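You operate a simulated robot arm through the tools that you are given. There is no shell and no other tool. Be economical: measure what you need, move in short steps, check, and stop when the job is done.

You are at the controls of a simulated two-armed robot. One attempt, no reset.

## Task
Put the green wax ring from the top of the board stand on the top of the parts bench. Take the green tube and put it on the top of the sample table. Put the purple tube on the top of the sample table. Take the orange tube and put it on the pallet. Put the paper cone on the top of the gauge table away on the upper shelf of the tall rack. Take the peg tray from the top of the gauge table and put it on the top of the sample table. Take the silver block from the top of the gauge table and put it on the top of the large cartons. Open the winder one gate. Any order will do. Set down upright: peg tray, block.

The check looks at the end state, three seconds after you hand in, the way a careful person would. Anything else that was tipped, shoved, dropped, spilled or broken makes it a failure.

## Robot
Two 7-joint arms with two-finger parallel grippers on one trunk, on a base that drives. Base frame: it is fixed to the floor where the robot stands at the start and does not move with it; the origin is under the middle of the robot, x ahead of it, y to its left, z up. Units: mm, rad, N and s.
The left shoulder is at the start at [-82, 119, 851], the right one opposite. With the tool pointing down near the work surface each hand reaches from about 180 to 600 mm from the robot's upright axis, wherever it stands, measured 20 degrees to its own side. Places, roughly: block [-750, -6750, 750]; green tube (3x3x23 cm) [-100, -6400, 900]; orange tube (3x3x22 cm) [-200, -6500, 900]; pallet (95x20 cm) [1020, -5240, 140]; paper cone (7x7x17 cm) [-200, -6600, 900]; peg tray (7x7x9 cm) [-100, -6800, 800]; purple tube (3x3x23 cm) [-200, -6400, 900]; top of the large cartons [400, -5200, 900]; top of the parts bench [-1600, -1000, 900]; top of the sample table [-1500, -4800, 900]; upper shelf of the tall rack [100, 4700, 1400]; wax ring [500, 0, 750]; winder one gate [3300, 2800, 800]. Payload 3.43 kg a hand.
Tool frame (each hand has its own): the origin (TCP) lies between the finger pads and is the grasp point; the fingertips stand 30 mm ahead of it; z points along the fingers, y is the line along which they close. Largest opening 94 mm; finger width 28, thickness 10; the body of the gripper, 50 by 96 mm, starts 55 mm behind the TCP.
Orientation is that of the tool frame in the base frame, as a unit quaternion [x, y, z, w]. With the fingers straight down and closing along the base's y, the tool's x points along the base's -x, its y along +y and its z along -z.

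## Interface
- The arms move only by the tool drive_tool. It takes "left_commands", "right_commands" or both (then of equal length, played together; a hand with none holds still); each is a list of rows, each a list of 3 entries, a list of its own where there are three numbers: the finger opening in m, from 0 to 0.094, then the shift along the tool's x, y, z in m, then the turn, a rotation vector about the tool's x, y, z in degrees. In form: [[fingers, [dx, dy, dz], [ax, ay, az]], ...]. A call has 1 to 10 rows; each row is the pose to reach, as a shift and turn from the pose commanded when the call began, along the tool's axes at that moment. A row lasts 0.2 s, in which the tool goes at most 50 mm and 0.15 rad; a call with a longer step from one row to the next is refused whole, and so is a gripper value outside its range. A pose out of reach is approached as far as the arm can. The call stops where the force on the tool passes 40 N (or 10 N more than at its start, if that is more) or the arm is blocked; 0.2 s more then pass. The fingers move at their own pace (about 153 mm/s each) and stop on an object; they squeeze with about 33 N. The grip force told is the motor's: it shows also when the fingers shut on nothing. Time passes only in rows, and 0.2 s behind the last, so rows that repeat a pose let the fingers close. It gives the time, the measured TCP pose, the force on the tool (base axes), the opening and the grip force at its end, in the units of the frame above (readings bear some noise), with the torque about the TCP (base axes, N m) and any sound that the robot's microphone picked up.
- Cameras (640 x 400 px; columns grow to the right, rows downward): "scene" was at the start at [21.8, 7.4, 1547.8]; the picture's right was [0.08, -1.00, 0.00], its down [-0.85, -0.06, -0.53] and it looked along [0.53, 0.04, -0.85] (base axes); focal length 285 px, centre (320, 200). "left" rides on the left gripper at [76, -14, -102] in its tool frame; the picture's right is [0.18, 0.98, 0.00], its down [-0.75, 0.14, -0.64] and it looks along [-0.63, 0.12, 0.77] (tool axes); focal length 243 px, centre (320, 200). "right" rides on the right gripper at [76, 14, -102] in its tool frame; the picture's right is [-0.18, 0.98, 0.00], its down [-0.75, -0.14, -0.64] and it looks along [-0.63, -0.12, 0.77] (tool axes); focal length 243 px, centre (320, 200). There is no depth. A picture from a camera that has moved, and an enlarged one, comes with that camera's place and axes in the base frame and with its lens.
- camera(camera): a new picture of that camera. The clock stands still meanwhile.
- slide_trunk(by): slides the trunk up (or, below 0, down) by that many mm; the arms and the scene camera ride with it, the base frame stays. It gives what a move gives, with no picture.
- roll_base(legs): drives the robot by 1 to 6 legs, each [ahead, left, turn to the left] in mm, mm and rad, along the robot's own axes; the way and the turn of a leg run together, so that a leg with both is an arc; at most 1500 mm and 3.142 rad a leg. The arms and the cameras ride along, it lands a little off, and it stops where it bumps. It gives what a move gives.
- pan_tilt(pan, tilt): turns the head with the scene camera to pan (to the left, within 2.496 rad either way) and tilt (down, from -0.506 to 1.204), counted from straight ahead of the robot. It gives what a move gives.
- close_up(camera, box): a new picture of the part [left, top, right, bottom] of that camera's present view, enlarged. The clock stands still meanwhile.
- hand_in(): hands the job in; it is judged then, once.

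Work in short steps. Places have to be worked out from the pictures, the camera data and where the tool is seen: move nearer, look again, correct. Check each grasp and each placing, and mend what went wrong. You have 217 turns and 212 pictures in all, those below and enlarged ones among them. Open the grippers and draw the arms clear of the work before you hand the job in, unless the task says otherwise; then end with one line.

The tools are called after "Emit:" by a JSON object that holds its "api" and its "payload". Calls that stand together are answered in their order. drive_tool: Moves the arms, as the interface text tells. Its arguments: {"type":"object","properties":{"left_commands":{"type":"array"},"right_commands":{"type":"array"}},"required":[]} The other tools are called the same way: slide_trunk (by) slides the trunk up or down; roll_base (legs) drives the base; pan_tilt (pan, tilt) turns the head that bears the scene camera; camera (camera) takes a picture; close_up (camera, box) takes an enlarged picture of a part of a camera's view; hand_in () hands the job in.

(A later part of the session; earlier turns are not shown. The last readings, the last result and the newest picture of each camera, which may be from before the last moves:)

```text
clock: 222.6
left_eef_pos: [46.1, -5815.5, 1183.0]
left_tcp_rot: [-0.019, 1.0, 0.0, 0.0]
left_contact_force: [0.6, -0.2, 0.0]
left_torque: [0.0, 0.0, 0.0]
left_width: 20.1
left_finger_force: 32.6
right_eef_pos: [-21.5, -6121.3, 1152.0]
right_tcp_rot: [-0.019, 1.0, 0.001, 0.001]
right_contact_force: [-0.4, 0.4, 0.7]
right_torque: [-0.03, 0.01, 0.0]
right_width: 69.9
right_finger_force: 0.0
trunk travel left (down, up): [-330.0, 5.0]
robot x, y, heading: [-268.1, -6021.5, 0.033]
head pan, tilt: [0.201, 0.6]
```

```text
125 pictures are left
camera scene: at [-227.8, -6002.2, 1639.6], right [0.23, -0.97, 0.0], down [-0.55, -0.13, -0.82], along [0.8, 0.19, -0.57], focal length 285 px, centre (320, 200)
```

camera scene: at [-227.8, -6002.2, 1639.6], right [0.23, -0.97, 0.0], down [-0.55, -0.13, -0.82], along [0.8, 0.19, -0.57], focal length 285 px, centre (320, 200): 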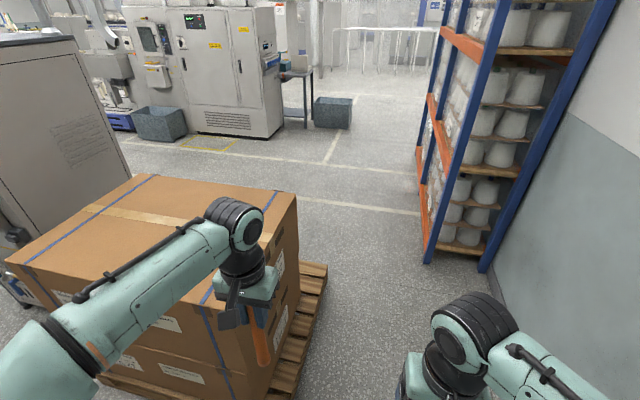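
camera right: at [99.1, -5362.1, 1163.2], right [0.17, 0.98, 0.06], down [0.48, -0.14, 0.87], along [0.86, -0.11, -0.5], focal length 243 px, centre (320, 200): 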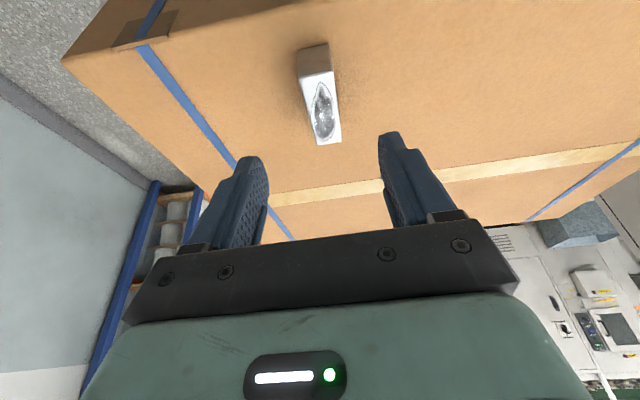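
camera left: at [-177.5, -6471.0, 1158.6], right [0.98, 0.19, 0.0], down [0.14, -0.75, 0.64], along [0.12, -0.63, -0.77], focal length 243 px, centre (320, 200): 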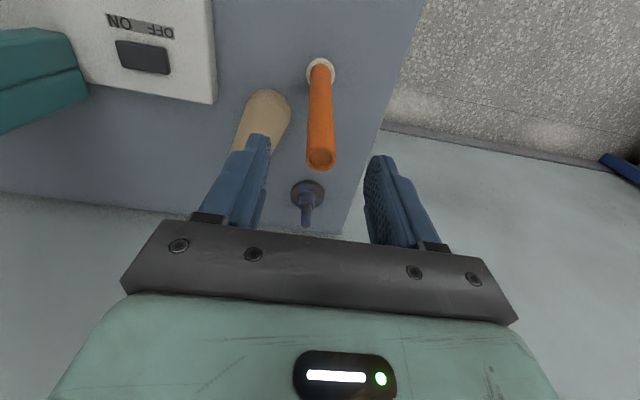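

The pallet extends beyond the carton to the south and east. I check the passage between pallet corner and gauge table before moving.

Emit:
{"api": "pan_tilt", "payload": {"pan": 0.35, "tilt": 1.0}}

Emit:
{"api": "camera", "payload": {"camera": "scene"}}

Emit:
{"api": "pan_tilt", "payload": {"pan": -0.9, "tilt": 0.9}}

Emit:
{"api": "camera", "payload": {"camera": "scene"}}

```text
clock: 223.5
left_eef_pos: [45.7, -5815.3, 1182.0]
left_tcp_rot: [-0.02, 1.0, 0.001, -0.002]
left_contact_force: [-0.7, -0.5, -0.2]
left_torque: [-0.03, 0.01, -0.04]
left_width: 20.2
left_finger_force: 33.0
right_eef_pos: [-22.5, -6120.8, 1151.6]
right_tcp_rot: [-0.02, 1.0, 0.0, 0.001]
right_contact_force: [0.3, 0.7, 0.6]
right_torque: [0.0, -0.01, -0.02]
right_width: 70.0
right_finger_force: 0.1
trunk travel left (down, up): [-330.0, 5.0]
robot x, y, heading: [-266.7, -6024.7, 0.033]
head pan, tilt: [0.351, 1.0]
```

```text
124 pictures are left
camera scene: at [-249.2, -5996.5, 1607.7], right [0.38, -0.93, 0.0], down [-0.78, -0.32, -0.54], along [0.5, 0.2, -0.84], focal length 285 px, centre (320, 200)
```

scene: 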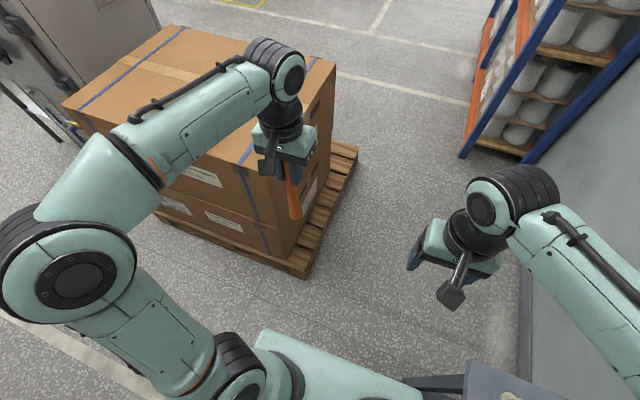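

```text
clock: 224.9
left_eef_pos: [46.6, -5815.4, 1182.3]
left_tcp_rot: [-0.02, 1.0, 0.0, -0.001]
left_contact_force: [-0.7, -0.7, -0.3]
left_torque: [-0.01, 0.0, 0.02]
left_width: 19.9
left_finger_force: 33.1
right_eef_pos: [-23.4, -6121.8, 1151.2]
right_tcp_rot: [-0.019, 1.0, 0.0, 0.001]
right_contact_force: [-0.7, 0.0, 0.1]
right_torque: [-0.02, 0.03, 0.01]
right_width: 69.8
right_finger_force: 0.1
trunk travel left (down, up): [-330.0, 5.0]
robot x, y, heading: [-265.4, -6023.5, 0.037]
head pan, tilt: [-0.901, 0.901]
```

```text
123 pictures are left
camera scene: at [-264.8, -6080.1, 1614.9], right [-0.76, -0.65, 0.0], down [-0.51, 0.6, -0.62], along [0.4, -0.47, -0.78], focal length 285 px, centre (320, 200)
```

scene: 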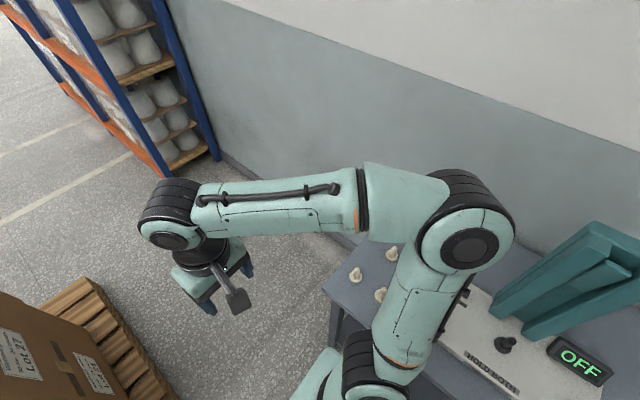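

Gap between pallet corner (211,-5727) and table leg (-82,-6396) is just passable. I thread it diagonally with heading 0.

Emit:
{"api": "roll_base", "payload": {"legs": [[0, 0, -0.036], [160, -20, 0]]}}

Emit:
{"api": "roll_base", "payload": {"legs": [[160, -24, 0]]}}

```text
clock: 226.8
left_eef_pos: [220.0, -5848.5, 1181.7]
left_tcp_rot: [0.001, 1.0, 0.0, 0.0]
left_contact_force: [-0.2, 0.8, 0.1]
left_torque: [0.01, 0.0, 0.01]
left_width: 19.9
left_finger_force: 32.8
right_eef_pos: [139.0, -6151.4, 1150.1]
right_tcp_rot: [0.0, 1.0, 0.001, 0.001]
right_contact_force: [-0.4, -0.4, 0.4]
right_torque: [0.01, 0.0, 0.02]
right_width: 70.1
right_finger_force: 0.0
trunk travel left (down, up): [-330.0, 5.0]
robot x, y, heading: [-98.4, -6040.8, -0.007]
head pan, tilt: [-0.901, 0.901]
```

```text
clock: 228.2
left_eef_pos: [379.8, -5876.7, 1182.4]
left_tcp_rot: [0.004, 1.0, -0.001, -0.001]
left_contact_force: [0.6, -0.4, -1.4]
left_torque: [-0.03, 0.01, 0.0]
left_width: 19.9
left_finger_force: 33.1
right_eef_pos: [296.8, -6178.4, 1151.3]
right_tcp_rot: [0.004, 1.0, 0.001, 0.001]
right_contact_force: [0.1, -0.7, 0.6]
right_torque: [-0.03, 0.03, 0.01]
right_width: 70.1
right_finger_force: 0.0
trunk travel left (down, up): [-330.0, 5.0]
robot x, y, heading: [59.4, -6068.6, -0.012]
head pan, tilt: [-0.901, 0.901]
```

Through the narrow part. Continue east past the pallet, y≈-6120, then look.

Emit:
{"api": "roll_base", "payload": {"legs": [[160, -26, 0.012], [450, -20, 0], [450, 0, 0]]}}

Emit:
{"api": "pan_tilt", "payload": {"pan": 1.2, "tilt": 0.9}}

Emit:
{"api": "camera", "payload": {"camera": "scene"}}

```text
clock: 234.2
left_eef_pos: [1431.9, -5934.9, 1182.0]
left_tcp_rot: [0.006, 1.0, 0.001, -0.001]
left_contact_force: [0.4, 0.3, -0.1]
left_torque: [-0.01, 0.01, 0.0]
left_width: 20.2
left_finger_force: 33.0
right_eef_pos: [1347.8, -6235.0, 1151.0]
right_tcp_rot: [0.005, 1.0, 0.001, 0.002]
right_contact_force: [0.3, -0.2, 0.2]
right_torque: [0.01, -0.01, -0.02]
right_width: 69.9
right_finger_force: 0.0
trunk travel left (down, up): [-330.0, 5.0]
robot x, y, heading: [1110.1, -6125.1, -0.021]
head pan, tilt: [-0.901, 0.901]
```

```text
clock: 236.2
left_eef_pos: [1432.1, -5934.8, 1182.3]
left_tcp_rot: [0.006, 1.0, 0.001, -0.002]
left_contact_force: [-0.1, -0.5, 0.1]
left_torque: [0.03, 0.0, -0.02]
left_width: 19.9
left_finger_force: 32.8
right_eef_pos: [1348.3, -6233.3, 1151.3]
right_tcp_rot: [0.005, 1.0, 0.001, 0.002]
right_contact_force: [-0.2, -0.7, -0.1]
right_torque: [0.01, 0.0, -0.02]
right_width: 69.8
right_finger_force: 0.0
trunk travel left (down, up): [-330.0, 5.0]
robot x, y, heading: [1111.3, -6124.7, -0.017]
head pan, tilt: [1.201, 0.901]
```

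```text
122 pictures are left
camera scene: at [1091.0, -6052.4, 1614.9], right [0.93, -0.38, 0.0], down [-0.3, -0.73, -0.62], along [0.23, 0.58, -0.78], focal length 285 px, centre (320, 200)
```

scene: 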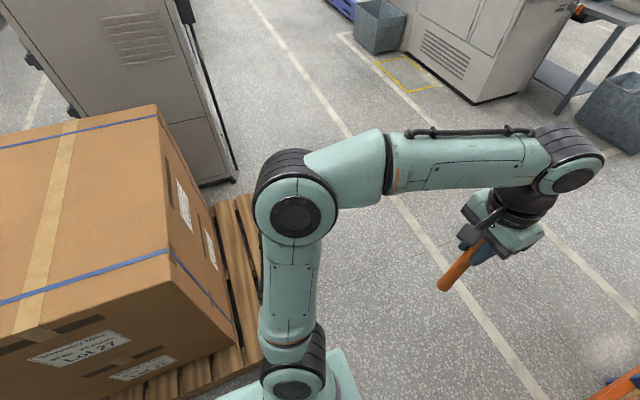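

The strip is slatted. To turn safely away from the rack corner, I back west 400 mm, turn to +y, then sidestep east again.

Emit:
{"api": "roll_base", "payload": {"legs": [[-400, 0, 0], [0, 0, 1.588], [0, -420, 0]]}}

Emit:
{"api": "pan_tilt", "payload": {"pan": 0.1, "tilt": 0.9}}

Emit:
{"api": "camera", "payload": {"camera": "scene"}}

```text
clock: 246.5
left_eef_pos: [901.6, -5785.8, 1183.1]
left_tcp_rot: [0.728, -0.686, 0.001, 0.0]
left_contact_force: [-0.1, 0.0, -1.2]
left_torque: [0.0, -0.02, 0.02]
left_width: 20.0
left_finger_force: 32.8
right_eef_pos: [1208.4, -5848.3, 1150.4]
right_tcp_rot: [0.728, -0.686, -0.002, -0.001]
right_contact_force: [-0.2, -0.6, -0.4]
right_torque: [0.01, -0.02, 0.02]
right_width: 69.9
right_finger_force: 0.1
trunk travel left (down, up): [-330.0, 5.0]
robot x, y, heading: [1118.5, -6093.5, 1.629]
head pan, tilt: [1.201, 0.901]
```

```text
clock: 247.8
left_eef_pos: [903.2, -5786.4, 1184.0]
left_tcp_rot: [0.728, -0.686, 0.001, 0.0]
left_contact_force: [0.5, 0.3, 0.5]
left_torque: [0.03, 0.04, 0.0]
left_width: 19.7
left_finger_force: 33.3
right_eef_pos: [1208.4, -5849.2, 1152.6]
right_tcp_rot: [0.728, -0.686, -0.002, 0.0]
right_contact_force: [-0.8, 0.6, -0.3]
right_torque: [-0.01, 0.01, -0.01]
right_width: 69.8
right_finger_force: 0.0
trunk travel left (down, up): [-330.0, 5.0]
robot x, y, heading: [1116.3, -6094.8, 1.627]
head pan, tilt: [0.099, 0.901]
```

```text
121 pictures are left
camera scene: at [1104.4, -6061.9, 1614.9], right [0.99, 0.15, 0.0], down [0.12, -0.77, -0.62], along [-0.1, 0.61, -0.78], focal length 285 px, centre (320, 200)
```

scene: 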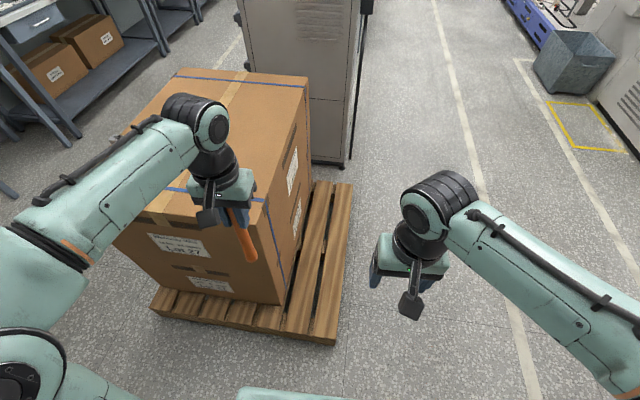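

Emit:
{"api": "close_up", "payload": {"camera": "scene", "box": [230, 170, 370, 360]}}

```text
2.11 times, centred on (300, 265) of scene
camera zoom: at [1104.4, -6061.9, 1614.9], right [0.99, 0.15, 0.0], down [0.12, -0.77, -0.62], along [-0.1, 0.61, -0.78], focal length 599 px, centre (362, 63)
```

zoom: 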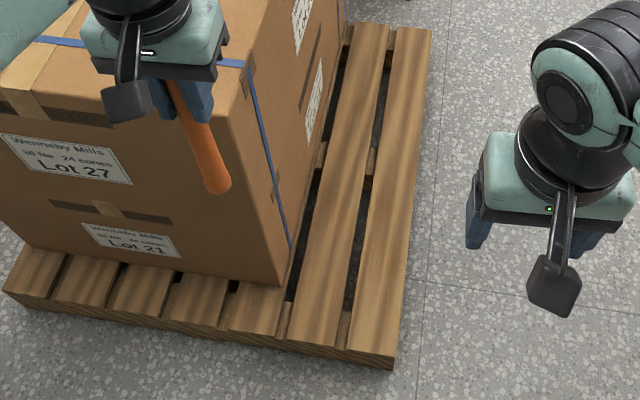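

East strip has two planks along y; I target the outer plank's centre at about (1068,-5600). Straighten heading, shift east, and bring the left hand forward over it while still high.

Emit:
{"api": "roll_base", "payload": {"legs": [[0, 0, -0.056], [0, -40, 0]]}}

Emit:
{"api": "drive_tool", "payload": {"left_commands": [[0.01, [-0.03, -0.03, 0], [0, 0, 0]], [0.01, [-0.06, -0.06, 0], [0, 0, 0]], [0.01, [-0.09, -0.09, 0], [0, 0, 0]], [0.01, [-0.12, -0.11, 0], [0, 0, 0]], [0.01, [-0.15, -0.11, 0], [0, 0, 0]], [0.01, [-0.15, -0.11, 0], [0, 0, 0]]]}}

Emit:
{"api": "camera", "payload": {"camera": "scene"}}

```text
clock: 249.3
left_eef_pos: [958.2, -5774.6, 1183.2]
left_tcp_rot: [0.709, -0.705, 0.0, 0.0]
left_contact_force: [-0.5, 0.1, -0.2]
left_torque: [0.03, 0.03, -0.01]
left_width: 19.9
left_finger_force: 32.4
right_eef_pos: [1261.9, -5853.8, 1151.7]
right_tcp_rot: [0.709, -0.705, -0.002, -0.001]
right_contact_force: [-0.1, -1.4, 0.2]
right_torque: [0.01, 0.05, 0.03]
right_width: 69.8
right_finger_force: 0.1
trunk travel left (down, up): [-330.0, 5.0]
robot x, y, heading: [1156.0, -6097.0, 1.567]
head pan, tilt: [0.099, 0.901]
```

```text
clock: 250.7
left_eef_pos: [1069.0, -5624.2, 1182.0]
left_tcp_rot: [0.708, -0.706, 0.0, 0.001]
left_contact_force: [-0.3, 0.0, 0.6]
left_torque: [0.05, -0.01, 0.02]
left_width: 19.8
left_finger_force: 33.3
right_eef_pos: [1261.6, -5853.6, 1152.5]
right_tcp_rot: [0.709, -0.705, -0.002, 0.0]
right_contact_force: [0.8, 0.1, 0.3]
right_torque: [0.01, 0.01, 0.01]
right_width: 69.8
right_finger_force: 0.0
trunk travel left (down, up): [-330.0, 5.0]
robot x, y, heading: [1156.2, -6092.7, 1.57]
head pan, tilt: [0.099, 0.901]
```

```text
119 pictures are left
camera scene: at [1144.5, -6062.1, 1614.9], right [0.99, 0.1, 0.0], down [0.08, -0.78, -0.62], along [-0.06, 0.62, -0.78], focal length 285 px, centre (320, 200)
```

scene: 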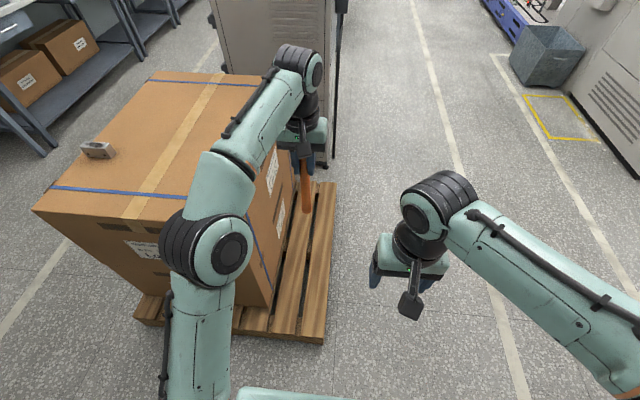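

Arm is clear of the carton. Lower the trunk 325 mm.

Emit:
{"api": "slide_trunk", "payload": {"by": -325}}

Emit:
{"api": "camera", "payload": {"camera": "scene"}}

Emit:
{"api": "camera", "payload": {"camera": "left"}}

```text
clock: 253.9
left_eef_pos: [1068.1, -5626.0, 791.3]
left_tcp_rot: [0.707, -0.705, 0.043, 0.043]
left_contact_force: [-0.1, 0.2, -0.5]
left_torque: [0.01, 0.01, 0.03]
left_width: 19.7
left_finger_force: 32.5
right_eef_pos: [1261.1, -5853.8, 826.0]
right_tcp_rot: [0.709, -0.705, -0.002, -0.001]
right_contact_force: [-0.5, -0.1, 0.6]
right_torque: [-0.03, 0.02, -0.02]
right_width: 70.1
right_finger_force: 0.1
trunk travel left (down, up): [-5.0, 330.0]
robot x, y, heading: [1155.8, -6095.7, 1.575]
head pan, tilt: [0.099, 0.901]
```

```text
118 pictures are left
camera scene: at [1144.7, -6011.8, 1282.1], right [0.99, 0.1, 0.0], down [0.08, -0.78, -0.62], along [-0.06, 0.62, -0.78], focal length 285 px, centre (320, 200)
```

scene: 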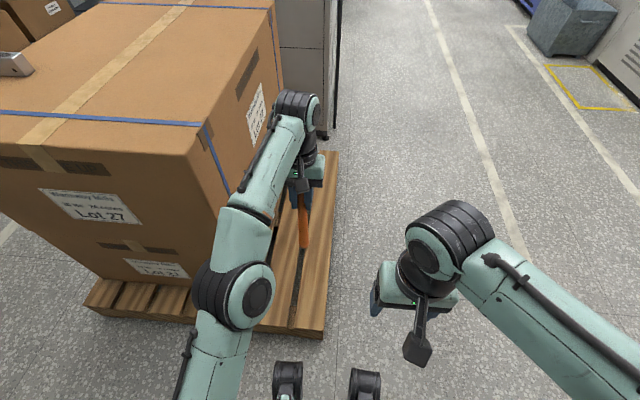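

```text
117 pictures are left
camera left: at [1081.9, -5688.9, 903.3], right [-0.98, -0.19, 0.02], down [-0.14, 0.83, 0.54], along [-0.12, 0.53, -0.84], focal length 243 px, centre (320, 200)
```

left: 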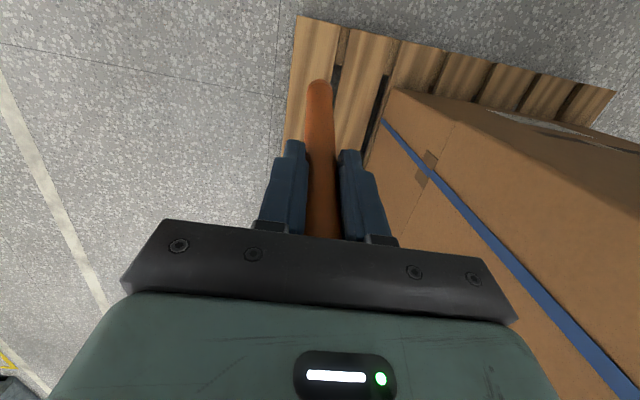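

The left tool tilted 7° in the process; I correct that and come down the first 120 mm.

Emit:
{"api": "drive_tool", "payload": {"left_commands": [[0.01, [0, 0, 0], [0, -3.5, 0]], [0.01, [0, 0, 0], [0, -7, 0]], [0.01, [0, 0, 0], [0, -7, 0]]]}}

Emit:
{"api": "drive_tool", "payload": {"left_commands": [[0.01, [0, 0, 0.04], [0, 0, 0]], [0.01, [0, 0, 0.08], [0, 0, 0]], [0.01, [0, 0, 0.12], [0, 0, 0]], [0.01, [0, 0, 0.12], [0, 0, 0]]]}}

Emit:
{"api": "camera", "payload": {"camera": "scene"}}

```text
clock: 254.7
left_eef_pos: [1068.0, -5625.5, 791.8]
left_tcp_rot: [0.708, -0.706, -0.001, 0.0]
left_contact_force: [0.2, -0.2, -1.0]
left_torque: [-0.04, 0.03, -0.03]
left_width: 20.0
left_finger_force: 33.6
right_eef_pos: [1262.0, -5853.5, 826.2]
right_tcp_rot: [0.709, -0.705, -0.002, -0.001]
right_contact_force: [0.3, -0.4, 0.2]
right_torque: [0.0, -0.02, -0.01]
right_width: 69.9
right_finger_force: 0.1
trunk travel left (down, up): [-5.0, 330.0]
robot x, y, heading: [1157.0, -6093.8, 1.573]
head pan, tilt: [0.099, 0.901]
```

```text
clock: 255.7
left_eef_pos: [1067.0, -5624.3, 669.8]
left_tcp_rot: [0.709, -0.705, 0.001, 0.0]
left_contact_force: [0.4, -1.3, -0.4]
left_torque: [0.0, -0.01, 0.04]
left_width: 20.3
left_finger_force: 33.1
right_eef_pos: [1259.9, -5853.1, 826.3]
right_tcp_rot: [0.709, -0.705, -0.002, 0.0]
right_contact_force: [0.1, -0.3, -0.6]
right_torque: [0.02, 0.03, -0.02]
right_width: 69.9
right_finger_force: 0.0
trunk travel left (down, up): [-5.0, 330.0]
robot x, y, heading: [1152.7, -6094.8, 1.575]
head pan, tilt: [0.099, 0.901]
```

```text
116 pictures are left
camera scene: at [1144.7, -6011.7, 1282.1], right [0.99, 0.1, 0.0], down [0.08, -0.78, -0.62], along [-0.06, 0.62, -0.78], focal length 285 px, centre (320, 200)
```

scene: 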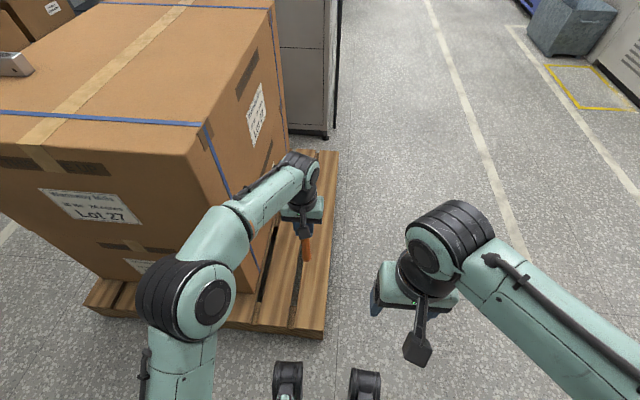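

Forearm is clear of the carton. Continue down 240 mm.

Emit:
{"api": "drive_tool", "payload": {"left_commands": [[0.01, [0, 0, 0.04], [0, 0, 0]], [0.01, [0, 0, 0.08], [0, 0, 0]], [0.01, [0, 0, 0.12], [0, 0, 0]], [0.01, [0, 0, 0.16], [0, 0, 0]], [0.01, [0, 0, 0.2], [0, 0, 0]], [0.01, [0, 0, 0.23], [0, 0, 0]], [0.01, [0, 0, 0.23], [0, 0, 0]]]}}

Emit:
{"api": "camera", "payload": {"camera": "scene"}}

Emit:
{"api": "camera", "payload": {"camera": "left"}}

```text
clock: 257.3
left_eef_pos: [1065.1, -5625.8, 440.9]
left_tcp_rot: [0.709, -0.705, 0.0, 0.0]
left_contact_force: [-0.6, 0.0, 0.4]
left_torque: [-0.02, -0.01, 0.01]
left_width: 20.1
left_finger_force: 33.1
right_eef_pos: [1262.0, -5853.4, 826.2]
right_tcp_rot: [0.709, -0.705, -0.002, 0.0]
right_contact_force: [-0.3, -0.6, 0.7]
right_torque: [0.0, 0.0, 0.03]
right_width: 69.9
right_finger_force: 0.1
trunk travel left (down, up): [-5.0, 330.0]
robot x, y, heading: [1154.8, -6092.6, 1.57]
head pan, tilt: [0.099, 0.901]
```

```text
115 pictures are left
camera scene: at [1144.7, -6011.7, 1282.1], right [0.99, 0.1, 0.0], down [0.08, -0.78, -0.62], along [-0.06, 0.62, -0.78], focal length 285 px, centre (320, 200)
```

scene: 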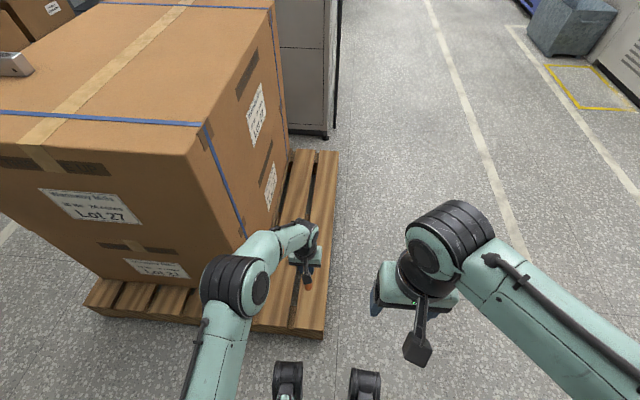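

```text
114 pictures are left
camera left: at [1079.7, -5702.1, 543.4], right [-0.98, -0.19, 0.0], down [-0.14, 0.75, 0.64], along [-0.12, 0.63, -0.77], focal length 243 px, centre (320, 200)
```

left: 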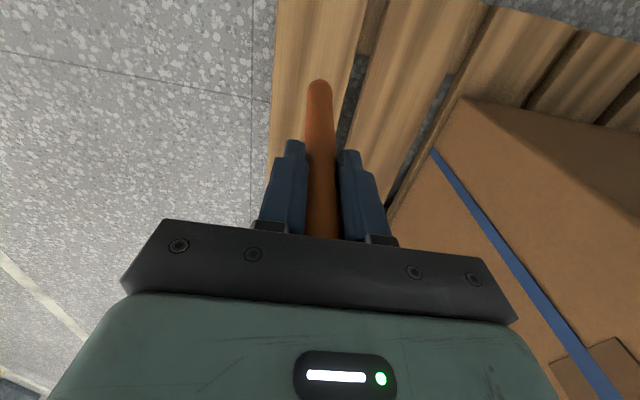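

Tube is over the outer plank. Lower to contact in fine steps.

Emit:
{"api": "drive_tool", "payload": {"left_commands": [[0.01, [0, 0, 0.03], [0, 0, 0]], [0.01, [0, 0, 0.055], [0, 0, 0]], [0.01, [0, 0, 0.07], [0, 0, 0]], [0.01, [0, 0, 0.078], [0, 0, 0]], [0.01, [0, 0, 0.086], [0, 0, 0]], [0.01, [0, 0, 0.092], [0, 0, 0]], [0.01, [0, 0, 0.098], [0, 0, 0]], [0.01, [0, 0, 0.104], [0, 0, 0]], [0.01, [0, 0, 0.11], [0, 0, 0]], [0.01, [0, 0, 0.116], [0, 0, 0]]]}}

Emit:
{"api": "camera", "payload": {"camera": "left"}}

```text
clock: 259.5
left_eef_pos: [1067.5, -5626.3, 326.4]
left_tcp_rot: [0.709, -0.705, 0.0, 0.0]
left_contact_force: [0.6, -0.1, -0.4]
left_torque: [0.01, -0.03, -0.02]
left_width: 19.7
left_finger_force: 33.3
right_eef_pos: [1261.5, -5854.0, 826.4]
right_tcp_rot: [0.709, -0.705, -0.002, 0.0]
right_contact_force: [-0.5, -0.2, -0.5]
right_torque: [-0.01, 0.03, 0.02]
right_width: 69.9
right_finger_force: 0.1
trunk travel left (down, up): [-5.0, 330.0]
robot x, y, heading: [1151.9, -6092.4, 1.571]
head pan, tilt: [0.099, 0.901]
```

```text
113 pictures are left
camera left: at [1081.5, -5703.6, 429.1], right [-0.98, -0.19, 0.0], down [-0.14, 0.75, 0.64], along [-0.12, 0.63, -0.77], focal length 243 px, centre (320, 200)
```

left: 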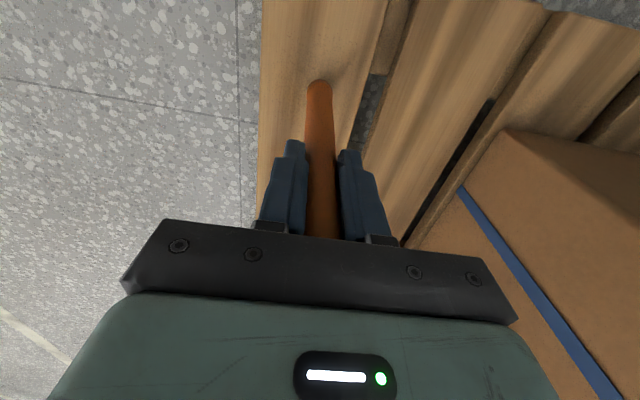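

Nearly there; continue down in 4 mm steps.

Emit:
{"api": "drive_tool", "payload": {"left_commands": [[0.01, [0, 0, 0.004], [0, 0, 0]], [0.01, [0, 0, 0.008], [0, 0, 0]], [0.01, [0, 0, 0.012], [0, 0, 0]], [0.01, [0, 0, 0.016], [0, 0, 0]], [0.01, [0, 0, 0.02], [0, 0, 0]], [0.01, [0, 0, 0.024], [0, 0, 0]], [0.01, [0, 0, 0.028], [0, 0, 0]]]}}

Emit:
{"api": "camera", "payload": {"camera": "left"}}

```text
clock: 261.1
left_eef_pos: [1067.6, -5622.4, 303.1]
left_tcp_rot: [0.71, -0.705, -0.002, -0.003]
left_contact_force: [-1.1, -3.2, 11.2]
left_torque: [-0.43, 0.13, 0.02]
left_width: 20.5
left_finger_force: 32.0
right_eef_pos: [1260.7, -5854.1, 826.7]
right_tcp_rot: [0.709, -0.705, -0.001, -0.001]
right_contact_force: [-0.4, 0.5, 0.6]
right_torque: [0.01, 0.01, 0.01]
right_width: 70.2
right_finger_force: 0.0
trunk travel left (down, up): [-5.0, 330.0]
robot x, y, heading: [1153.4, -6096.5, 1.568]
head pan, tilt: [0.099, 0.901]
stopped in row 7 (left hand): the force on the tool passed its limit at 44 N (the readings are from after the stop); the commanded pose is now the measured one
```

```text
112 pictures are left
camera left: at [1082.6, -5700.0, 406.0], right [-0.98, -0.19, 0.0], down [-0.15, 0.75, 0.65], along [-0.12, 0.63, -0.76], focal length 243 px, centre (320, 200)
```

left: 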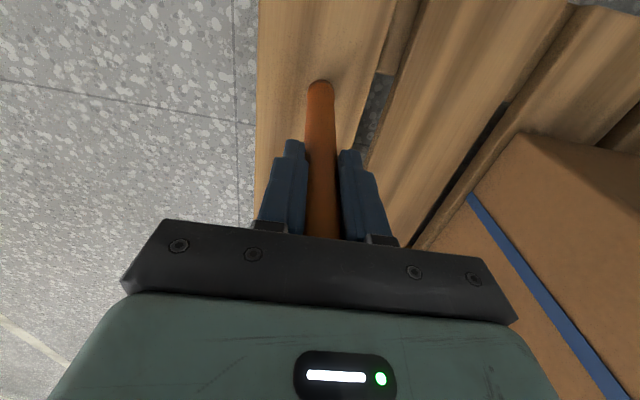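

Standing on the plank with 11 N. Release and lift straight 150 mm.

Emit:
{"api": "drive_tool", "payload": {"left_commands": [[0.03, [0, 0, 0], [0, 0, 0]], [0.045, [0, 0, 0], [0, 0, 0]], [0.05, [0, 0, 0], [0, 0, 0]], [0.05, [0, 0, -0.03], [0, 0, 0]], [0.05, [0, 0, -0.07], [0, 0, 0]], [0.05, [0, 0, -0.11], [0, 0, 0]], [0.05, [0, 0, -0.15], [0, 0, 0]], [0.05, [0, 0, -0.19], [0, 0, 0]]]}}

Emit:
{"api": "camera", "payload": {"camera": "left"}}

```text
clock: 262.9
left_eef_pos: [1068.8, -5626.5, 494.5]
left_tcp_rot: [0.709, -0.705, -0.001, -0.002]
left_contact_force: [-0.6, 0.3, 0.3]
left_torque: [0.01, -0.02, 0.03]
left_width: 50.0
left_finger_force: 0.2
right_eef_pos: [1260.9, -5853.0, 826.5]
right_tcp_rot: [0.709, -0.705, -0.002, 0.0]
right_contact_force: [-0.4, 0.3, -0.5]
right_torque: [-0.04, -0.02, -0.04]
right_width: 70.0
right_finger_force: 0.0
trunk travel left (down, up): [-5.0, 330.0]
robot x, y, heading: [1155.5, -6094.2, 1.572]
head pan, tilt: [0.099, 0.901]
```

```text
111 pictures are left
camera left: at [1083.2, -5703.6, 596.7], right [-0.98, -0.19, 0.0], down [-0.15, 0.75, 0.65], along [-0.12, 0.63, -0.76], focal length 243 px, centre (320, 200)
```

left: 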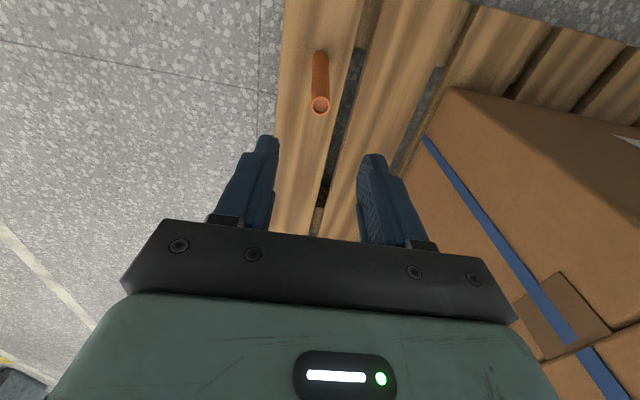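

Orange stands on the pallet. Raise the left hand, then the trunk, and draw the hands back.

Emit:
{"api": "drive_tool", "payload": {"left_commands": [[0.05, [0, 0, -0.045], [0, 0, 0]], [0.05, [0, 0, -0.09], [0, 0, 0]], [0.05, [0, 0, -0.135], [0, 0, 0]], [0.05, [0, 0, -0.18], [0, 0, 0]], [0.05, [0, 0, -0.225], [0, 0, 0]], [0.05, [0, 0, -0.27], [0, 0, 0]], [0.05, [0.04, 0, -0.29], [0, 0, 0]], [0.05, [0.08, 0, -0.29], [0, 0, 0]], [0.05, [0.12, 0, -0.29], [0, 0, 0]]]}}

Emit:
{"api": "slide_trunk", "payload": {"by": 325}}

Emit:
{"api": "camera", "payload": {"camera": "scene"}}

```text
clock: 264.9
left_eef_pos: [1069.1, -5747.7, 782.3]
left_tcp_rot: [0.709, -0.705, -0.002, -0.002]
left_contact_force: [-0.2, -0.4, 0.3]
left_torque: [0.03, 0.04, -0.02]
left_width: 50.3
left_finger_force: 0.1
right_eef_pos: [1260.6, -5854.4, 826.3]
right_tcp_rot: [0.709, -0.706, -0.002, 0.0]
right_contact_force: [-1.2, 0.0, -1.2]
right_torque: [0.0, 0.02, -0.01]
right_width: 69.9
right_finger_force: 0.1
trunk travel left (down, up): [-5.0, 330.0]
robot x, y, heading: [1153.9, -6093.6, 1.57]
head pan, tilt: [0.099, 0.901]
```

```text
clock: 268.1
left_eef_pos: [1070.1, -5747.3, 1106.9]
left_tcp_rot: [0.709, -0.705, -0.001, -0.002]
left_contact_force: [-0.3, -0.7, 0.0]
left_torque: [0.03, 0.01, -0.04]
left_width: 50.0
left_finger_force: 0.1
right_eef_pos: [1259.8, -5853.2, 1150.2]
right_tcp_rot: [0.708, -0.706, -0.001, 0.0]
right_contact_force: [-0.4, -0.3, 0.2]
right_torque: [0.0, 0.03, 0.0]
right_width: 70.2
right_finger_force: 0.0
trunk travel left (down, up): [-330.0, 5.0]
robot x, y, heading: [1154.8, -6096.4, 1.568]
head pan, tilt: [0.099, 0.901]
```

```text
110 pictures are left
camera scene: at [1144.7, -6062.0, 1614.9], right [0.99, 0.1, 0.0], down [0.08, -0.78, -0.62], along [-0.06, 0.62, -0.78], focal length 285 px, centre (320, 200)
```

scene: 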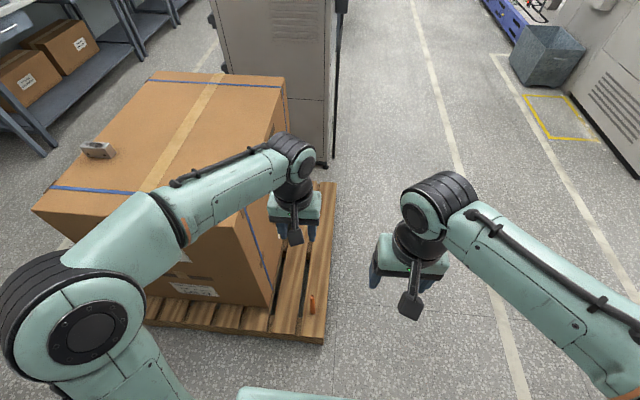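

Tube standing on the plank (seen from above). Now west 405 mm, turn to face -x, slide south to y≈-6470, then look at the table's east end.

Emit:
{"api": "roll_base", "payload": {"legs": [[0, 405, 0], [0, 0, 1.573], [0, 350, 0]]}}

Emit:
{"api": "pan_tilt", "payload": {"pan": 0.1, "tilt": 0.7}}

Emit:
{"api": "camera", "payload": {"camera": "scene"}}

```text
clock: 279.4
left_eef_pos: [409.6, -6558.5, 1105.4]
left_tcp_rot: [1.0, 0.014, -0.002, 0.0]
left_contact_force: [-0.6, -0.2, 0.6]
left_torque: [0.01, -0.01, 0.03]
left_width: 50.1
left_finger_force: 0.1
right_eef_pos: [511.9, -6362.9, 1150.4]
right_tcp_rot: [1.0, 0.015, -0.002, 0.001]
right_contact_force: [0.0, 0.4, -0.4]
right_torque: [-0.02, -0.07, 0.03]
right_width: 70.1
right_finger_force: 0.0
trunk travel left (down, up): [-330.0, 5.0]
robot x, y, heading: [757.0, -6459.9, -3.123]
head pan, tilt: [0.099, 0.901]
```

```text
clock: 280.2
left_eef_pos: [408.0, -6557.1, 1107.0]
left_tcp_rot: [1.0, 0.015, -0.002, 0.0]
left_contact_force: [0.3, 0.4, -0.3]
left_torque: [0.03, 0.02, -0.01]
left_width: 50.0
left_finger_force: 0.1
right_eef_pos: [512.7, -6362.3, 1151.3]
right_tcp_rot: [1.0, 0.015, -0.002, 0.001]
right_contact_force: [-0.3, -0.1, -0.6]
right_torque: [0.01, -0.02, 0.02]
right_width: 69.9
right_finger_force: 0.0
trunk travel left (down, up): [-330.0, 5.0]
robot x, y, heading: [756.6, -6459.2, -3.115]
head pan, tilt: [0.099, 0.7]
```

```text
109 pictures are left
camera scene: at [712.5, -6469.5, 1631.0], right [-0.12, 0.99, 0.0], down [0.64, 0.08, -0.76], along [-0.76, -0.1, -0.64], focal length 285 px, centre (320, 200)
```

scene: 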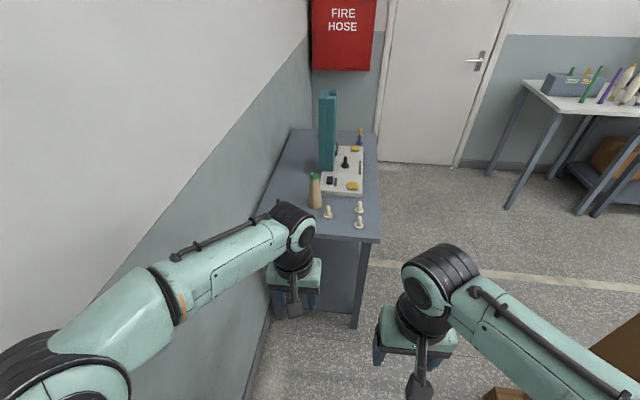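

The wall is close (y≈-6880), so I'll approach diagonally: turn to heading -2.23 and come to about (270,-6400), using the right hand for the tray.

Emit:
{"api": "roll_base", "payload": {"legs": [[0, -60, 0], [0, 0, 0.888]]}}

Emit:
{"api": "roll_base", "payload": {"legs": [[260, -340, 0]]}}

Emit:
{"api": "pan_tilt", "payload": {"pan": 0, "tilt": 0.8}}

Emit:
{"api": "camera", "payload": {"camera": "scene"}}

```text
clock: 283.7
left_eef_pos: [610.4, -6733.0, 1107.0]
left_tcp_rot: [0.894, 0.448, -0.001, 0.001]
left_contact_force: [0.1, -0.5, 0.2]
left_torque: [0.03, 0.02, -0.02]
left_width: 49.9
left_finger_force: 0.1
right_eef_pos: [523.8, -6531.3, 1151.5]
right_tcp_rot: [0.895, 0.447, -0.001, 0.001]
right_contact_force: [-1.5, 0.8, 0.1]
right_torque: [-0.02, 0.01, 0.0]
right_width: 69.9
right_finger_force: 0.1
trunk travel left (down, up): [-330.0, 5.0]
robot x, y, heading: [755.2, -6402.6, -2.221]
head pan, tilt: [0.099, 0.7]
```

```text
clock: 287.2
left_eef_pos: [185.1, -6727.2, 1106.5]
left_tcp_rot: [0.897, 0.442, -0.002, 0.001]
left_contact_force: [0.3, -0.2, 0.3]
left_torque: [-0.04, 0.0, -0.01]
left_width: 50.0
left_finger_force: 0.0
right_eef_pos: [100.1, -6523.9, 1152.1]
right_tcp_rot: [0.897, 0.441, -0.001, 0.002]
right_contact_force: [0.0, 0.0, -0.9]
right_torque: [0.0, -0.02, 0.02]
right_width: 70.0
right_finger_force: 0.0
trunk travel left (down, up): [-330.0, 5.0]
robot x, y, heading: [331.1, -6400.1, -2.229]
head pan, tilt: [0.099, 0.7]
```

```text
clock: 287.9
left_eef_pos: [184.3, -6728.7, 1107.2]
left_tcp_rot: [0.897, 0.443, -0.002, 0.001]
left_contact_force: [0.2, 0.0, 0.6]
left_torque: [0.01, -0.03, 0.0]
left_width: 50.3
left_finger_force: 0.0
right_eef_pos: [100.1, -6524.2, 1151.2]
right_tcp_rot: [0.897, 0.441, -0.001, 0.001]
right_contact_force: [-0.2, -0.1, -0.4]
right_torque: [0.0, -0.01, 0.01]
right_width: 70.3
right_finger_force: 0.0
trunk travel left (down, up): [-330.0, 5.0]
robot x, y, heading: [330.4, -6395.5, -2.232]
head pan, tilt: [0.0, 0.799]
```

```text
108 pictures are left
camera scene: at [305.9, -6426.0, 1622.8], right [-0.79, 0.61, 0.0], down [0.44, 0.57, -0.7], along [-0.43, -0.55, -0.72], focal length 285 px, centre (320, 200)
```

scene: 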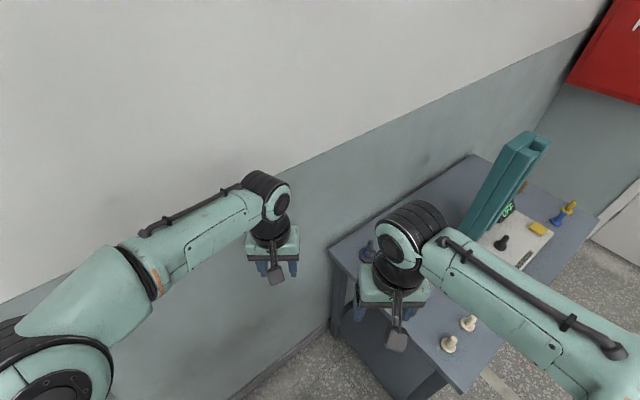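

Tray visible at left edge of the table. Move 55 mm nearer and extend the right hand toward it, still high.

Emit:
{"api": "roll_base", "payload": {"legs": [[34, -43, 0]]}}

Emit:
{"api": "drive_tool", "payload": {"right_commands": [[0.08, [-0.04, -0.005, 0], [0, 0, 0]], [0.09, [-0.08, -0.005, 0], [0, 0, 0]], [0.094, [-0.12, -0.01, 0.02], [0, 0, 0]], [0.094, [-0.16, -0.01, 0.04], [0, 0, 0]], [0.094, [-0.2, -0.01, 0.06], [0, 0, 0]], [0.094, [-0.22, -0.01, 0.08], [0, 0, 0]], [0.094, [-0.22, -0.01, 0.08], [0, 0, 0]]]}}

Emit:
{"api": "camera", "payload": {"camera": "right"}}

Emit:
{"api": "camera", "payload": {"camera": "scene"}}

```text
clock: 288.9
left_eef_pos: [129.6, -6728.4, 1106.8]
left_tcp_rot: [0.897, 0.442, -0.002, 0.001]
left_contact_force: [0.1, -0.1, -0.2]
left_torque: [0.02, -0.03, 0.0]
left_width: 50.2
left_finger_force: 0.0
right_eef_pos: [43.7, -6524.8, 1150.6]
right_tcp_rot: [0.897, 0.441, -0.001, 0.001]
right_contact_force: [0.9, 0.7, 0.0]
right_torque: [0.01, -0.05, 0.02]
right_width: 70.3
right_finger_force: 0.1
trunk travel left (down, up): [-330.0, 5.0]
robot x, y, heading: [277.3, -6403.3, -2.23]
head pan, tilt: [0.0, 0.799]
```

```text
clock: 290.6
left_eef_pos: [129.4, -6728.7, 1107.2]
left_tcp_rot: [0.897, 0.441, -0.002, 0.002]
left_contact_force: [0.0, 0.5, -0.1]
left_torque: [-0.02, -0.03, -0.03]
left_width: 50.2
left_finger_force: 0.0
right_eef_pos: [-96.5, -6694.1, 1074.0]
right_tcp_rot: [0.897, 0.442, -0.002, 0.002]
right_contact_force: [0.2, -0.7, -0.2]
right_torque: [-0.04, 0.01, 0.0]
right_width: 94.1
right_finger_force: 0.1
trunk travel left (down, up): [-330.0, 5.0]
robot x, y, heading: [272.9, -6400.8, -2.23]
head pan, tilt: [0.0, 0.799]
```

```text
107 pictures are left
camera right: at [-40.0, -6643.4, 1176.4], right [0.67, -0.75, 0.0], down [-0.57, -0.51, 0.64], along [-0.48, -0.43, -0.76], focal length 243 px, centre (320, 200)
```

right: 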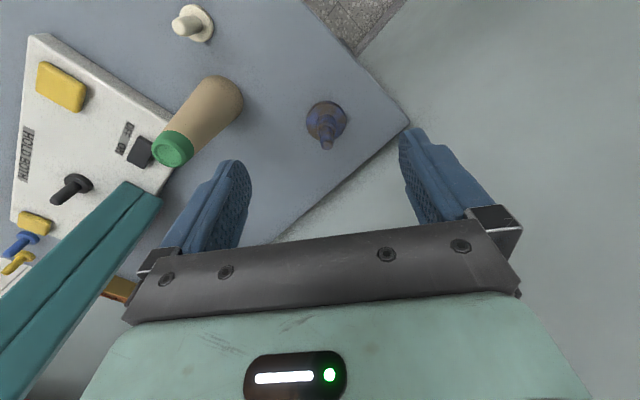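

```text
106 pictures are left
camera scene: at [250.6, -6426.0, 1622.8], right [-0.79, 0.61, 0.0], down [0.44, 0.57, -0.7], along [-0.43, -0.55, -0.72], focal length 285 px, centre (320, 200)
```

scene: 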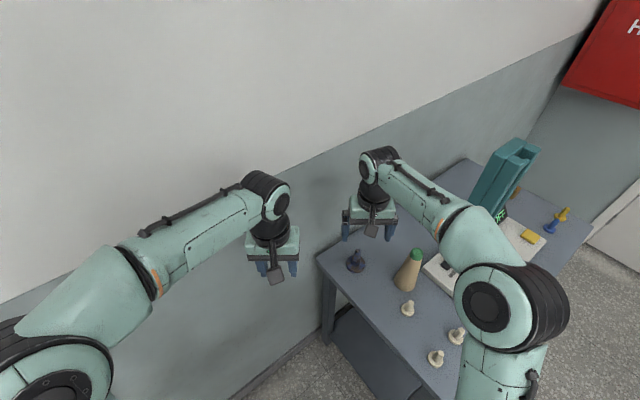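

Emit:
{"api": "close_up", "payload": {"camera": "right", "box": [250, 70, 400, 190]}}

Emit:
{"api": "close_up", "payload": {"camera": "scene", "box": [310, 220, 420, 300]}}

```text
3.33 times, centred on (325, 130) of right
camera zoom: at [-40.0, -6643.4, 1176.4], right [0.67, -0.75, 0.0], down [-0.57, -0.51, 0.64], along [-0.48, -0.43, -0.76], focal length 809 px, centre (303, 433)
```

zoom: 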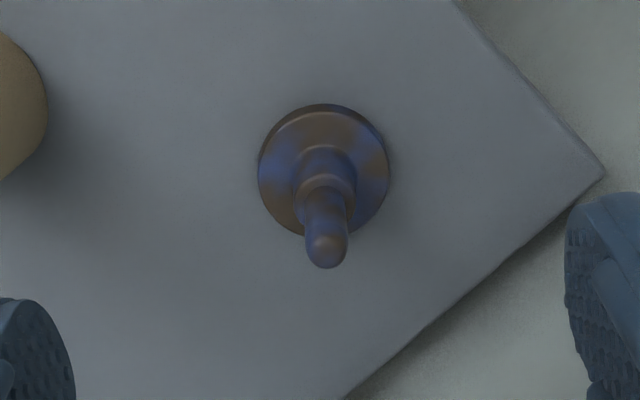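

```text
5.00 times, centred on (365, 260) of scene
camera zoom: at [250.6, -6426.0, 1622.8], right [-0.79, 0.61, 0.0], down [0.44, 0.57, -0.7], along [-0.43, -0.55, -0.72], focal length 1423 px, centre (95, -100)
```

zoom: 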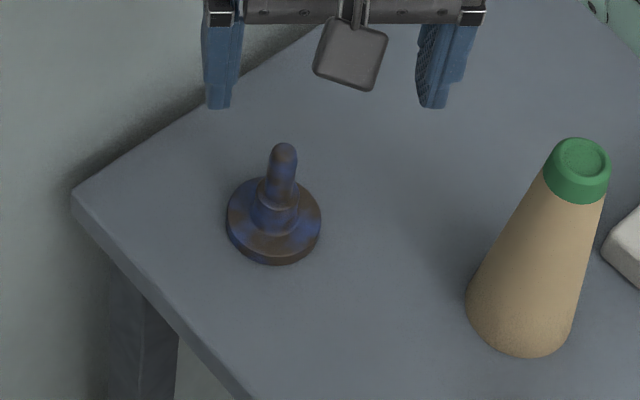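

Tray (peg base) centre at (-147,-6748), peg ≈17 mm thick, top ≈z 886. I move over it and come down to z≈960, then check.

Emit:
{"api": "drive_tool", "payload": {"right_commands": [[0.08, [-0.035, -0.003, 0.01], [0, 0, 0]], [0.06, [-0.07, -0.007, 0.03], [0, 0, 0]], [0.06, [-0.074, -0.007, 0.07], [0, 0, 0]], [0.06, [-0.074, -0.007, 0.11], [0, 0, 0]], [0.06, [-0.074, -0.007, 0.115], [0, 0, 0]], [0.06, [-0.074, -0.007, 0.115], [0, 0, 0]]]}}

Emit:
{"api": "camera", "payload": {"camera": "right"}}

```text
clock: 291.9
left_eef_pos: [129.9, -6728.6, 1107.0]
left_tcp_rot: [0.897, 0.442, -0.002, 0.002]
left_contact_force: [-0.1, 0.5, 0.3]
left_torque: [-0.02, -0.01, 0.02]
left_width: 49.9
left_finger_force: 0.0
right_eef_pos: [-150.9, -6750.3, 956.9]
right_tcp_rot: [0.897, 0.442, -0.001, 0.002]
right_contact_force: [0.5, 0.5, -0.5]
right_torque: [0.0, 0.02, 0.0]
right_width: 60.2
right_finger_force: 0.0
trunk travel left (down, up): [-330.0, 5.0]
robot x, y, heading: [274.7, -6400.9, -2.226]
head pan, tilt: [0.0, 0.799]
```

```text
103 pictures are left
camera right: at [-91.9, -6698.3, 1058.9], right [0.67, -0.75, 0.0], down [-0.57, -0.51, 0.64], along [-0.48, -0.43, -0.77], focal length 243 px, centre (320, 200)
```

right: 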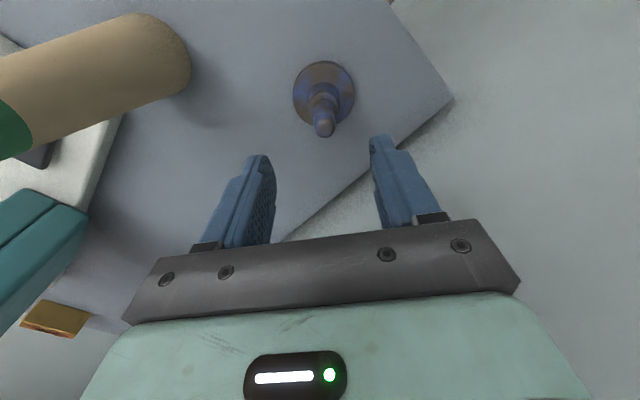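

Aligned within 5 mm. Lower to z≈869 and close on the peg.

Emit:
{"api": "drive_tool", "payload": {"right_commands": [[0.06, [0.003, 0.0035, 0.03], [0, 0, 0]], [0.06, [0.003, 0.0035, 0.06], [0, 0, 0]], [0.06, [0.003, 0.0035, 0.08], [0, 0, 0]], [0.06, [0.003, 0.0035, 0.088], [0, 0, 0]], [0.06, [0.003, 0.0035, 0.088], [0, 0, 0]], [0.01, [0.003, 0.0035, 0.088], [0, 0, 0]], [0.01, [0.003, 0.0035, 0.088], [0, 0, 0]], [0.01, [0.003, 0.0035, 0.088], [0, 0, 0]]]}}

Emit:
{"api": "camera", "payload": {"camera": "right"}}

```text
clock: 293.8
left_eef_pos: [129.8, -6728.4, 1107.4]
left_tcp_rot: [0.897, 0.442, -0.003, 0.001]
left_contact_force: [0.0, -0.5, 0.3]
left_torque: [0.02, -0.01, 0.02]
left_width: 49.9
left_finger_force: 0.0
right_eef_pos: [-143.8, -6749.1, 869.5]
right_tcp_rot: [0.897, 0.441, -0.002, 0.002]
right_contact_force: [0.8, -0.3, 0.0]
right_torque: [0.02, 0.02, 0.02]
right_width: 26.6
right_finger_force: 33.3
trunk travel left (down, up): [-330.0, 5.0]
robot x, y, heading: [276.1, -6399.5, -2.234]
head pan, tilt: [0.0, 0.799]
```

```text
102 pictures are left
camera right: at [-86.5, -6697.2, 971.4], right [0.67, -0.75, 0.0], down [-0.57, -0.51, 0.64], along [-0.48, -0.43, -0.77], focal length 243 px, centre (320, 200)
```

right: 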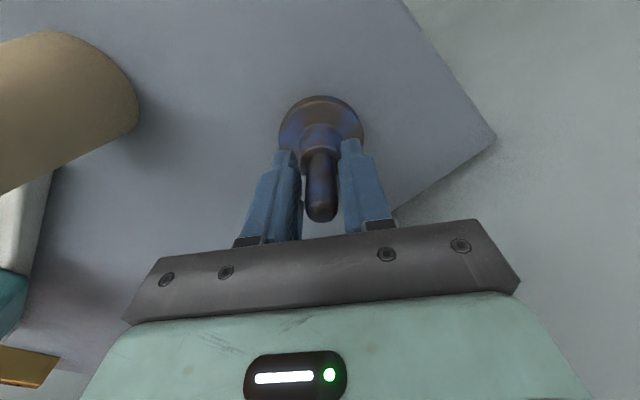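

Fingers stopped at 26.6 mm, on the collar with the tips only. Open slightly, lower 9 mm for a better hold, close again.

Emit:
{"api": "drive_tool", "payload": {"right_commands": [[0.05, [0, 0, 0], [0, 0, 0]], [0.05, [0, 0, 0], [0, 0, 0]], [0.05, [0, 0, 0.005], [0, 0, 0]], [0.05, [0, 0, 0.01], [0, 0, 0]], [0.01, [0, 0, 0.01], [0, 0, 0]], [0.01, [0, 0, 0.01], [0, 0, 0]], [0.01, [0, 0, 0.01], [0, 0, 0]]]}}

Emit:
{"api": "close_up", "payload": {"camera": "right", "box": [220, 80, 420, 250]}}

```text
clock: 295.4
left_eef_pos: [129.7, -6727.1, 1106.5]
left_tcp_rot: [0.897, 0.442, -0.002, 0.001]
left_contact_force: [0.0, -0.3, -0.3]
left_torque: [-0.02, 0.02, -0.03]
left_width: 50.4
left_finger_force: 0.1
right_eef_pos: [-143.6, -6748.0, 858.7]
right_tcp_rot: [0.897, 0.441, -0.002, 0.001]
right_contact_force: [0.5, 0.2, 0.7]
right_torque: [-0.03, -0.01, 0.03]
right_width: 26.7
right_finger_force: 33.1
trunk travel left (down, up): [-330.0, 5.0]
robot x, y, heading: [273.2, -6400.2, -2.231]
head pan, tilt: [0.0, 0.799]
```

```text
2.35 times, centred on (320, 165) of right
camera zoom: at [-85.8, -6696.5, 961.2], right [0.67, -0.75, 0.0], down [-0.57, -0.51, 0.64], along [-0.48, -0.43, -0.77], focal length 571 px, centre (320, 282)
```

zoom: 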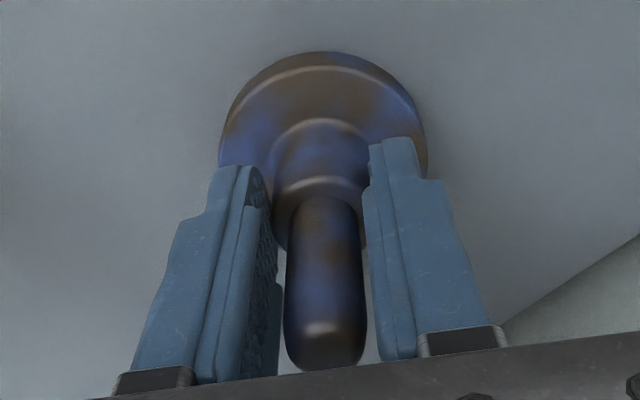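

Good hold on the collar. Lift and check.

Emit:
{"api": "drive_tool", "payload": {"right_commands": [[0.01, [0, 0, -0.02], [0, 0, 0]], [0.01, [0, 0, -0.05], [0, 0, 0]], [0.01, [0, 0, -0.09], [0, 0, 0]], [0.01, [0, 0, -0.13], [0, 0, 0]], [0.01, [0, 0, -0.17], [0, 0, 0]], [0.01, [0, 0, -0.21], [0, 0, 0]], [0.01, [0.04, 0, -0.23], [0, 0, 0]], [0.01, [0.08, 0, -0.25], [0, 0, 0]], [0.01, [0.12, 0, -0.27], [0, 0, 0]], [0.01, [0.16, 0, -0.28], [0, 0, 0]]]}}

Emit:
{"api": "camera", "payload": {"camera": "right"}}

```text
clock: 297.6
left_eef_pos: [130.6, -6726.7, 1108.0]
left_tcp_rot: [0.897, 0.441, -0.003, 0.001]
left_contact_force: [0.9, 0.8, -0.8]
left_torque: [0.01, 0.0, 0.0]
left_width: 49.8
left_finger_force: 0.0
right_eef_pos: [-47.2, -6620.2, 1139.3]
right_tcp_rot: [0.897, 0.443, -0.002, 0.002]
right_contact_force: [0.3, 0.0, -0.2]
right_torque: [-0.02, 0.0, 0.03]
right_width: 26.8
right_finger_force: 33.3
trunk travel left (down, up): [-330.0, 5.0]
robot x, y, heading: [277.5, -6401.7, -2.229]
head pan, tilt: [0.0, 0.799]
```

```text
100 pictures are left
camera right: at [11.2, -6568.6, 1240.4], right [0.67, -0.74, 0.0], down [-0.57, -0.51, 0.64], along [-0.48, -0.43, -0.76], focal length 243 px, centre (320, 200)
```

right: 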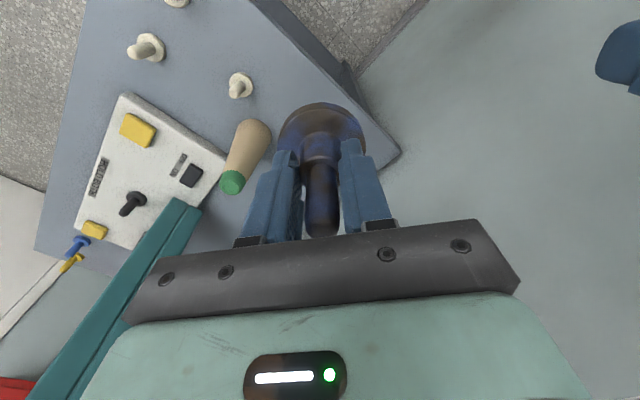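

Tray held. I leave the corner: back out north, turn to face -y, and thread the gap westward in front of the table.

Emit:
{"api": "drive_tool", "payload": {"right_commands": [[0.01, [0.04, 0, -0.02], [0, 0, 0]], [0.01, [0.08, 0, -0.04], [0, 0, 0]]]}}

Emit:
{"api": "roll_base", "payload": {"legs": [[-254, -146, 0], [0, 0, 0.658]]}}

```text
clock: 298.1
left_eef_pos: [131.0, -6727.2, 1107.0]
left_tcp_rot: [0.897, 0.442, -0.002, 0.002]
left_contact_force: [0.8, -0.3, 0.9]
left_torque: [-0.01, 0.04, -0.03]
left_width: 49.9
left_finger_force: 0.0
right_eef_pos: [3.1, -6556.4, 1179.4]
right_tcp_rot: [0.897, 0.442, -0.001, 0.001]
right_contact_force: [0.0, 0.0, -1.0]
right_torque: [-0.01, 0.01, 0.0]
right_width: 26.6
right_finger_force: 32.5
trunk travel left (down, up): [-330.0, 5.0]
robot x, y, heading: [276.2, -6402.2, -2.233]
head pan, tilt: [0.0, 0.799]
```

```text
clock: 302.0
left_eef_pos: [406.4, -6453.8, 1107.4]
left_tcp_rot: [0.704, 0.71, -0.002, 0.002]
left_contact_force: [0.0, 0.8, 0.1]
left_torque: [-0.02, 0.01, -0.01]
left_width: 50.1
left_finger_force: 0.0
right_eef_pos: [200.7, -6398.2, 1179.6]
right_tcp_rot: [0.704, 0.71, -0.001, 0.002]
right_contact_force: [-0.5, -0.2, -1.0]
right_torque: [0.0, 0.01, -0.04]
right_width: 26.8
right_finger_force: 32.9
trunk travel left (down, up): [-330.0, 5.0]
robot x, y, heading: [318.4, -6106.2, -1.567]
head pan, tilt: [0.0, 0.799]
```

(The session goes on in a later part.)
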